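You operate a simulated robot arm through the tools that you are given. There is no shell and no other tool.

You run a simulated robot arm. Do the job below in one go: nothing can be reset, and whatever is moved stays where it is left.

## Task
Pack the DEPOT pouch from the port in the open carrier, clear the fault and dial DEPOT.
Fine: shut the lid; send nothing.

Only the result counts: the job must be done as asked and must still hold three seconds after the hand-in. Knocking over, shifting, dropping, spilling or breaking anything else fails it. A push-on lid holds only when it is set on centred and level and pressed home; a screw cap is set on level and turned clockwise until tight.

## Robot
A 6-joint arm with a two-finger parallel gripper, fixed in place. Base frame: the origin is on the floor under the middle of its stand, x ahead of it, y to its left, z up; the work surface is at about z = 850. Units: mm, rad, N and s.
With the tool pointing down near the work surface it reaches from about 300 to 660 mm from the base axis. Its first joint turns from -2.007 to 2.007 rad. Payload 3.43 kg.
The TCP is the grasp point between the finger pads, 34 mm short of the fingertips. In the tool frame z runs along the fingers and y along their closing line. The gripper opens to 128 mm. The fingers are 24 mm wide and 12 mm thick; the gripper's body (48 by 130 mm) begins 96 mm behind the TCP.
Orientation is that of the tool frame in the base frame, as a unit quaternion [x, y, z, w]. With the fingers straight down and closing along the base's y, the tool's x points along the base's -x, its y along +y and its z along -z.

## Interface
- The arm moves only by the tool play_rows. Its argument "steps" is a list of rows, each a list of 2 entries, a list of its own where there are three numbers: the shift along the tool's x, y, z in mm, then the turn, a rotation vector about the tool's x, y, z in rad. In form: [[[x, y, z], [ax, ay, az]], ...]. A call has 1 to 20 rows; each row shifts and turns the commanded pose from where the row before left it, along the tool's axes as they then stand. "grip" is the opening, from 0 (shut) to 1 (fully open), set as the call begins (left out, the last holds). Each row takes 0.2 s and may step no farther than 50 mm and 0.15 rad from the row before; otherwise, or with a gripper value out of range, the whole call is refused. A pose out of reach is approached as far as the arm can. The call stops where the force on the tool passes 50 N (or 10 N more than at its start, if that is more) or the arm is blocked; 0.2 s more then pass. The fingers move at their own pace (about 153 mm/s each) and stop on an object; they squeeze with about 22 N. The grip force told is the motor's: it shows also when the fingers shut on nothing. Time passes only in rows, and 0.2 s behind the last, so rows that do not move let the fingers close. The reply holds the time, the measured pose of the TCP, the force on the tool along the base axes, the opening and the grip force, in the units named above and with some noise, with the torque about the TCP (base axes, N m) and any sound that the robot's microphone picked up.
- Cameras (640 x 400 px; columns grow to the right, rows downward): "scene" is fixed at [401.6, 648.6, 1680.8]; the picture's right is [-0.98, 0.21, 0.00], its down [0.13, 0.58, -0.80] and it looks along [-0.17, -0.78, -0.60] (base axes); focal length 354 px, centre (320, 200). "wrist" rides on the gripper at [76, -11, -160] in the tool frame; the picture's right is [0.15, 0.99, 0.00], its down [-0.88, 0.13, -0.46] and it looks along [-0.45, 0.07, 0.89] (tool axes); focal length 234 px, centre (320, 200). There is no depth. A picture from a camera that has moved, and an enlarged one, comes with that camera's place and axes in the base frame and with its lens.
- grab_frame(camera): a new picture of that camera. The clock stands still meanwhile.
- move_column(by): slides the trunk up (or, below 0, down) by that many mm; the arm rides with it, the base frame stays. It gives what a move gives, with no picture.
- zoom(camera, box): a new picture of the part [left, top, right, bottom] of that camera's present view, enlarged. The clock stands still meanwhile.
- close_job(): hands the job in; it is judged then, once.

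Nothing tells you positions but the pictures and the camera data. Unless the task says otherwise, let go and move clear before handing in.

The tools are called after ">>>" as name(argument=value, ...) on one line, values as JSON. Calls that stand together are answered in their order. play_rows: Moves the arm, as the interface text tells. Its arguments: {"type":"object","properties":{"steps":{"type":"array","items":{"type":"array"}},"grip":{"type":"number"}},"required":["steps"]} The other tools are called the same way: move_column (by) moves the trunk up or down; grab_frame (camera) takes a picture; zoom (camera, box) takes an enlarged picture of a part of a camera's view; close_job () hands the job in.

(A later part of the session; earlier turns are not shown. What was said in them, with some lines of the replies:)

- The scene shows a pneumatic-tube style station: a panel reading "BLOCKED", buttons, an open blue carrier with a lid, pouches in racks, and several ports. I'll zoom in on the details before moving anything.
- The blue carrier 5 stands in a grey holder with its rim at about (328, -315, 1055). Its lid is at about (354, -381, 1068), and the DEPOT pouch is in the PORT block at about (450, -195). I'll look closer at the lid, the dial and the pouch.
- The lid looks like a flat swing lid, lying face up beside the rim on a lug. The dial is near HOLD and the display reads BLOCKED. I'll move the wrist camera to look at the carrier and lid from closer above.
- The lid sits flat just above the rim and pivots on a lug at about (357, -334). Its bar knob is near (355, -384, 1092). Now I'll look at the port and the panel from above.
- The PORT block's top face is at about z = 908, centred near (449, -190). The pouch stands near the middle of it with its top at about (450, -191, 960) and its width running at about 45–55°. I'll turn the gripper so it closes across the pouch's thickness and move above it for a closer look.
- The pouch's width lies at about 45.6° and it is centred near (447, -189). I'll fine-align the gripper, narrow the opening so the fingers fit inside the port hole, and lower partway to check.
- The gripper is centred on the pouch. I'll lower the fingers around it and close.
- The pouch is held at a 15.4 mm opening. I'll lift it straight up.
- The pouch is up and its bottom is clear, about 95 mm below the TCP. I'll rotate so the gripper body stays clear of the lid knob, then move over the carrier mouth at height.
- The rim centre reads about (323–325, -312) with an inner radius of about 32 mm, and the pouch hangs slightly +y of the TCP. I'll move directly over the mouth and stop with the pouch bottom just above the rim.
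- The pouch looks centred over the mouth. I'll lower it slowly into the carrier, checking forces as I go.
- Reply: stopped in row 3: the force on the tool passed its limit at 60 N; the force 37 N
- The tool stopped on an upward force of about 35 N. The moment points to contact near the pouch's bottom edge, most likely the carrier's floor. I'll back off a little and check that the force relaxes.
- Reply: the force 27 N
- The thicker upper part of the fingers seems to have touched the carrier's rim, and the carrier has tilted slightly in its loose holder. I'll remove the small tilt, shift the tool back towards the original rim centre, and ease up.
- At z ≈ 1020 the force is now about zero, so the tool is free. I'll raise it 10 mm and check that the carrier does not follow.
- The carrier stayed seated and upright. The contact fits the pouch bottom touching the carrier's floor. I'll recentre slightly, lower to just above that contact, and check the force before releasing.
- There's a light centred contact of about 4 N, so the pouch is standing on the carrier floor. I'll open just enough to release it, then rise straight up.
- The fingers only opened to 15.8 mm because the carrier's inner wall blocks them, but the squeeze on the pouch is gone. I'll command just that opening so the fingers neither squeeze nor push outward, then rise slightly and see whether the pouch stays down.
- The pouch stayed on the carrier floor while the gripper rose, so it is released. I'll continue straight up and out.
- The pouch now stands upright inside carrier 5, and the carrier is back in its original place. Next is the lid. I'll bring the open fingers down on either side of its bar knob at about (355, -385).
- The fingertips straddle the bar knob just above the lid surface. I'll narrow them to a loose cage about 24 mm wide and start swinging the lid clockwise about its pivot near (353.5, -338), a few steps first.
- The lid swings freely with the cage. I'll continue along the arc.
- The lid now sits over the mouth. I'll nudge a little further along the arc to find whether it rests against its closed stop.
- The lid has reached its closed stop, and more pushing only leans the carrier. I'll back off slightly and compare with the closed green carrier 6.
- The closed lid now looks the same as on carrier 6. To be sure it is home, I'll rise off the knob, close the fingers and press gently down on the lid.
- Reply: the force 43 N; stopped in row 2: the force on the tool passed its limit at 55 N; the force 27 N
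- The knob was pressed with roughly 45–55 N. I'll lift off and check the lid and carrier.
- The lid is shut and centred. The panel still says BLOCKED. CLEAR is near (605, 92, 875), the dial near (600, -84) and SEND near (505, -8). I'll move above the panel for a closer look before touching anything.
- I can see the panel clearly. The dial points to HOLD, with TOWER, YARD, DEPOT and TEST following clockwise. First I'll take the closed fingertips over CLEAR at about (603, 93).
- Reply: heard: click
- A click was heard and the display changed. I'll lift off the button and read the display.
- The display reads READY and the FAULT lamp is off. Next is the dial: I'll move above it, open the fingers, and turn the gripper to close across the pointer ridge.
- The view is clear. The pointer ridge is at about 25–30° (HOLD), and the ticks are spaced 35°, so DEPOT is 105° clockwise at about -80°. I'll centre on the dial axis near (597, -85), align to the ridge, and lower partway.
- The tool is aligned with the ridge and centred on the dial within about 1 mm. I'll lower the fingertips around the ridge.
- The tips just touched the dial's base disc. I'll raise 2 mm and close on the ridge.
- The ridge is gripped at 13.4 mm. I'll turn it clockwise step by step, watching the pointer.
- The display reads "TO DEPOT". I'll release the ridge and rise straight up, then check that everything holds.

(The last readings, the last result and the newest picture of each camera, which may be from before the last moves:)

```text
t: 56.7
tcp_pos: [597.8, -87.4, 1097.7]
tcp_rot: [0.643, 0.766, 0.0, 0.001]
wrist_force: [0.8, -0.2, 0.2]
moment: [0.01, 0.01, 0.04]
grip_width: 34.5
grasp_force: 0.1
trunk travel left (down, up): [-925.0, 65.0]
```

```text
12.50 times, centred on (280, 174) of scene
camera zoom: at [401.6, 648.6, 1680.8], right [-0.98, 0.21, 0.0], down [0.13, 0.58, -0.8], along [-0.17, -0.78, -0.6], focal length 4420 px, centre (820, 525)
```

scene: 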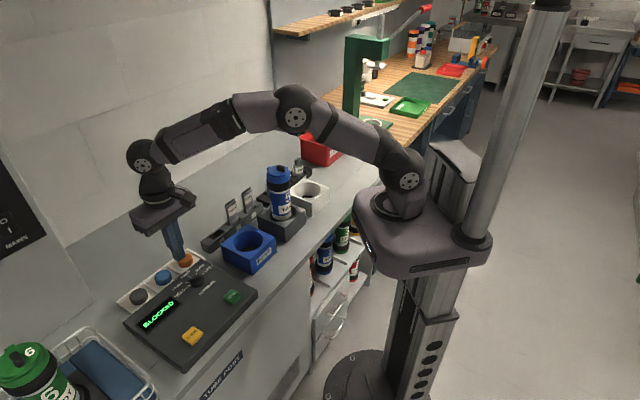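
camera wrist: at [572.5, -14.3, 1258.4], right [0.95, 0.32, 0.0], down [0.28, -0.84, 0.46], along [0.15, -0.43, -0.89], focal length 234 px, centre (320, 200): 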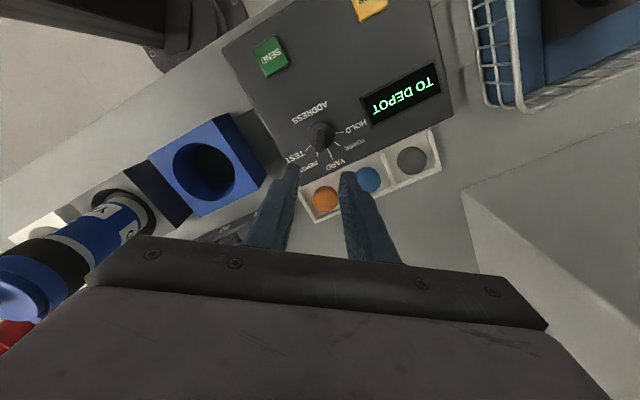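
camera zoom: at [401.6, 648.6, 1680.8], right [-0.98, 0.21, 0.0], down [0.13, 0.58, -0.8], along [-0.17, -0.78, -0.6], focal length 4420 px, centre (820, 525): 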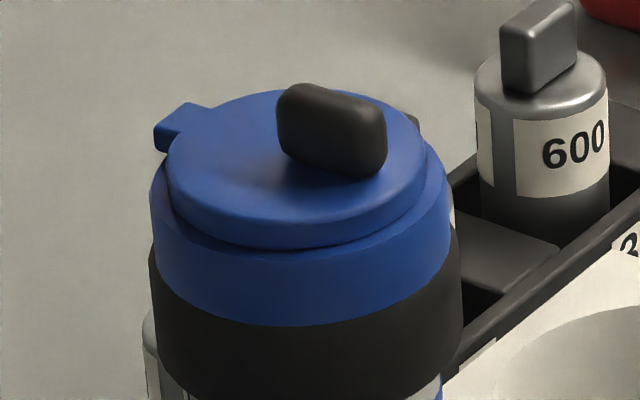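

The dial, display and fault lamp are all as wanted. Before handing in, I'll move clear and take one more look at the lid from above.

>>> play_rows(steps=[[[-13.6, -36.2, -22.4], [0, 0, 0]], [[-13.6, -36.2, -22.4], [0, 0, 0]], [[-13.6, -36.2, -22.4], [0, 0, 0]], [[-13.6, -36.2, -22.4], [0, 0, 0]], [[-13.6, -36.2, -22.4], [0, 0, 0]], [[-13.6, -36.2, -22.4], [0, 0, 0]], [[-13.6, -36.2, -22.4], [0, 0, 0]]], grip=1)

>>> grab_frame(camera="wrist")

>>> zoom(camera="wrist", box=[270, 120, 390, 230])

>>> zoom(camera="scene", box=[100, 230, 270, 380])

```text
t: 58.3
tcp_pos: [361.8, -224.4, 1252.8]
tcp_rot: [0.642, 0.766, 0.002, 0.002]
wrist_force: [0.5, 0.3, 0.3]
moment: [0.04, -0.07, -0.01]
grip_width: 128.2
grasp_force: 0.1
trunk travel left (down, up): [-925.0, 65.0]
```

```text
taken
camera wrist: at [336.9, -152.9, 1412.7], right [0.95, 0.32, 0.0], down [0.28, -0.84, 0.46], along [0.15, -0.43, -0.89], focal length 234 px, centre (320, 200)
```

wrist: 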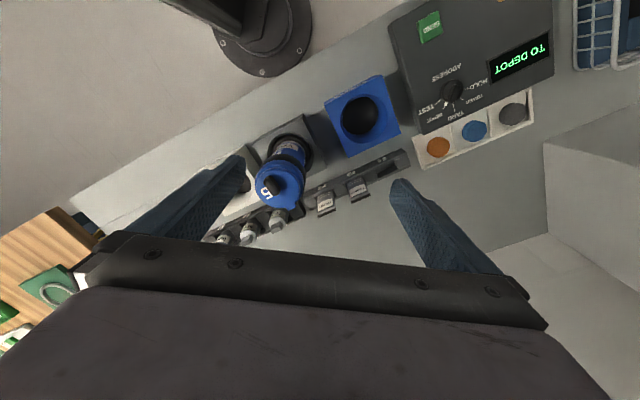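

```text
3.64 times, centred on (330, 175) of wrist
camera zoom: at [336.9, -152.9, 1412.7], right [0.95, 0.32, 0.0], down [0.28, -0.84, 0.46], along [0.15, -0.43, -0.89], focal length 852 px, centre (284, 291)
```

zoom: 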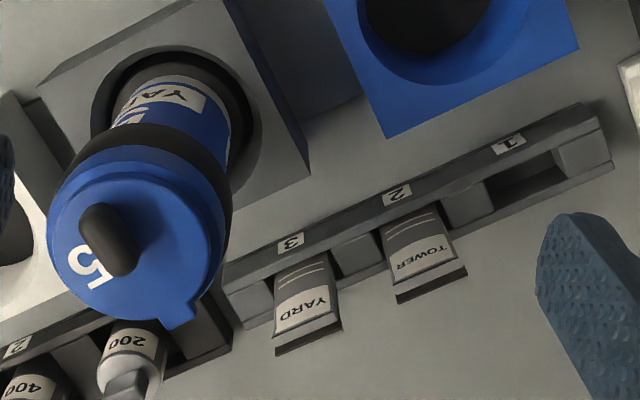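

```text
2.67 times, centred on (185, 305) of scene
camera zoom: at [401.6, 648.6, 1680.8], right [-0.98, 0.21, 0.0], down [0.13, 0.58, -0.8], along [-0.17, -0.78, -0.6], focal length 943 px, centre (680, -80)
```

zoom: 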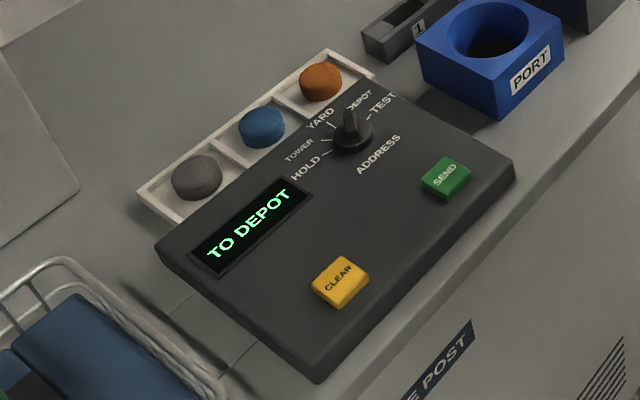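

The lid sits squarely over carrier 5 with the DEPOT pouch inside. The panel reads TO DEPOT with the fault cleared, nothing was sent, and the other items look untouched. The arm is clear, so I'm handing in.

>>> close_job()

```text
The job is handed in.
```

The DEPOT pouch is inside carrier 5 with its lid shut, the fault is cleared, and the dial is on DEPOT. I didn't touch SEND, so nothing was sent. I've handed the job in; no verdict has come back yet.

- **Pouch:** it stands upright on the floor of the open blue carrier (5, labelled YARD).
- **Lid:** I swung it over the mouth to its stop and pressed it down with about 45–55 N. It sits level and within about 1 mm of centre. No click was heard, so I judged it shut by eye.
- **Fault:** after I pressed CLEAR, the display changed from BLOCKED to READY and the FAULT lamp went out.
- **Dial:** it was turned from HOLD, and the display now reads "TO DEPOT".

While I was lowering the pouch, the gripper caught in the carrier, and the carrier leaned and lifted a few millimetres in its loose holder. It settled back upright where it had been. In the last pictures nothing else looked moved.
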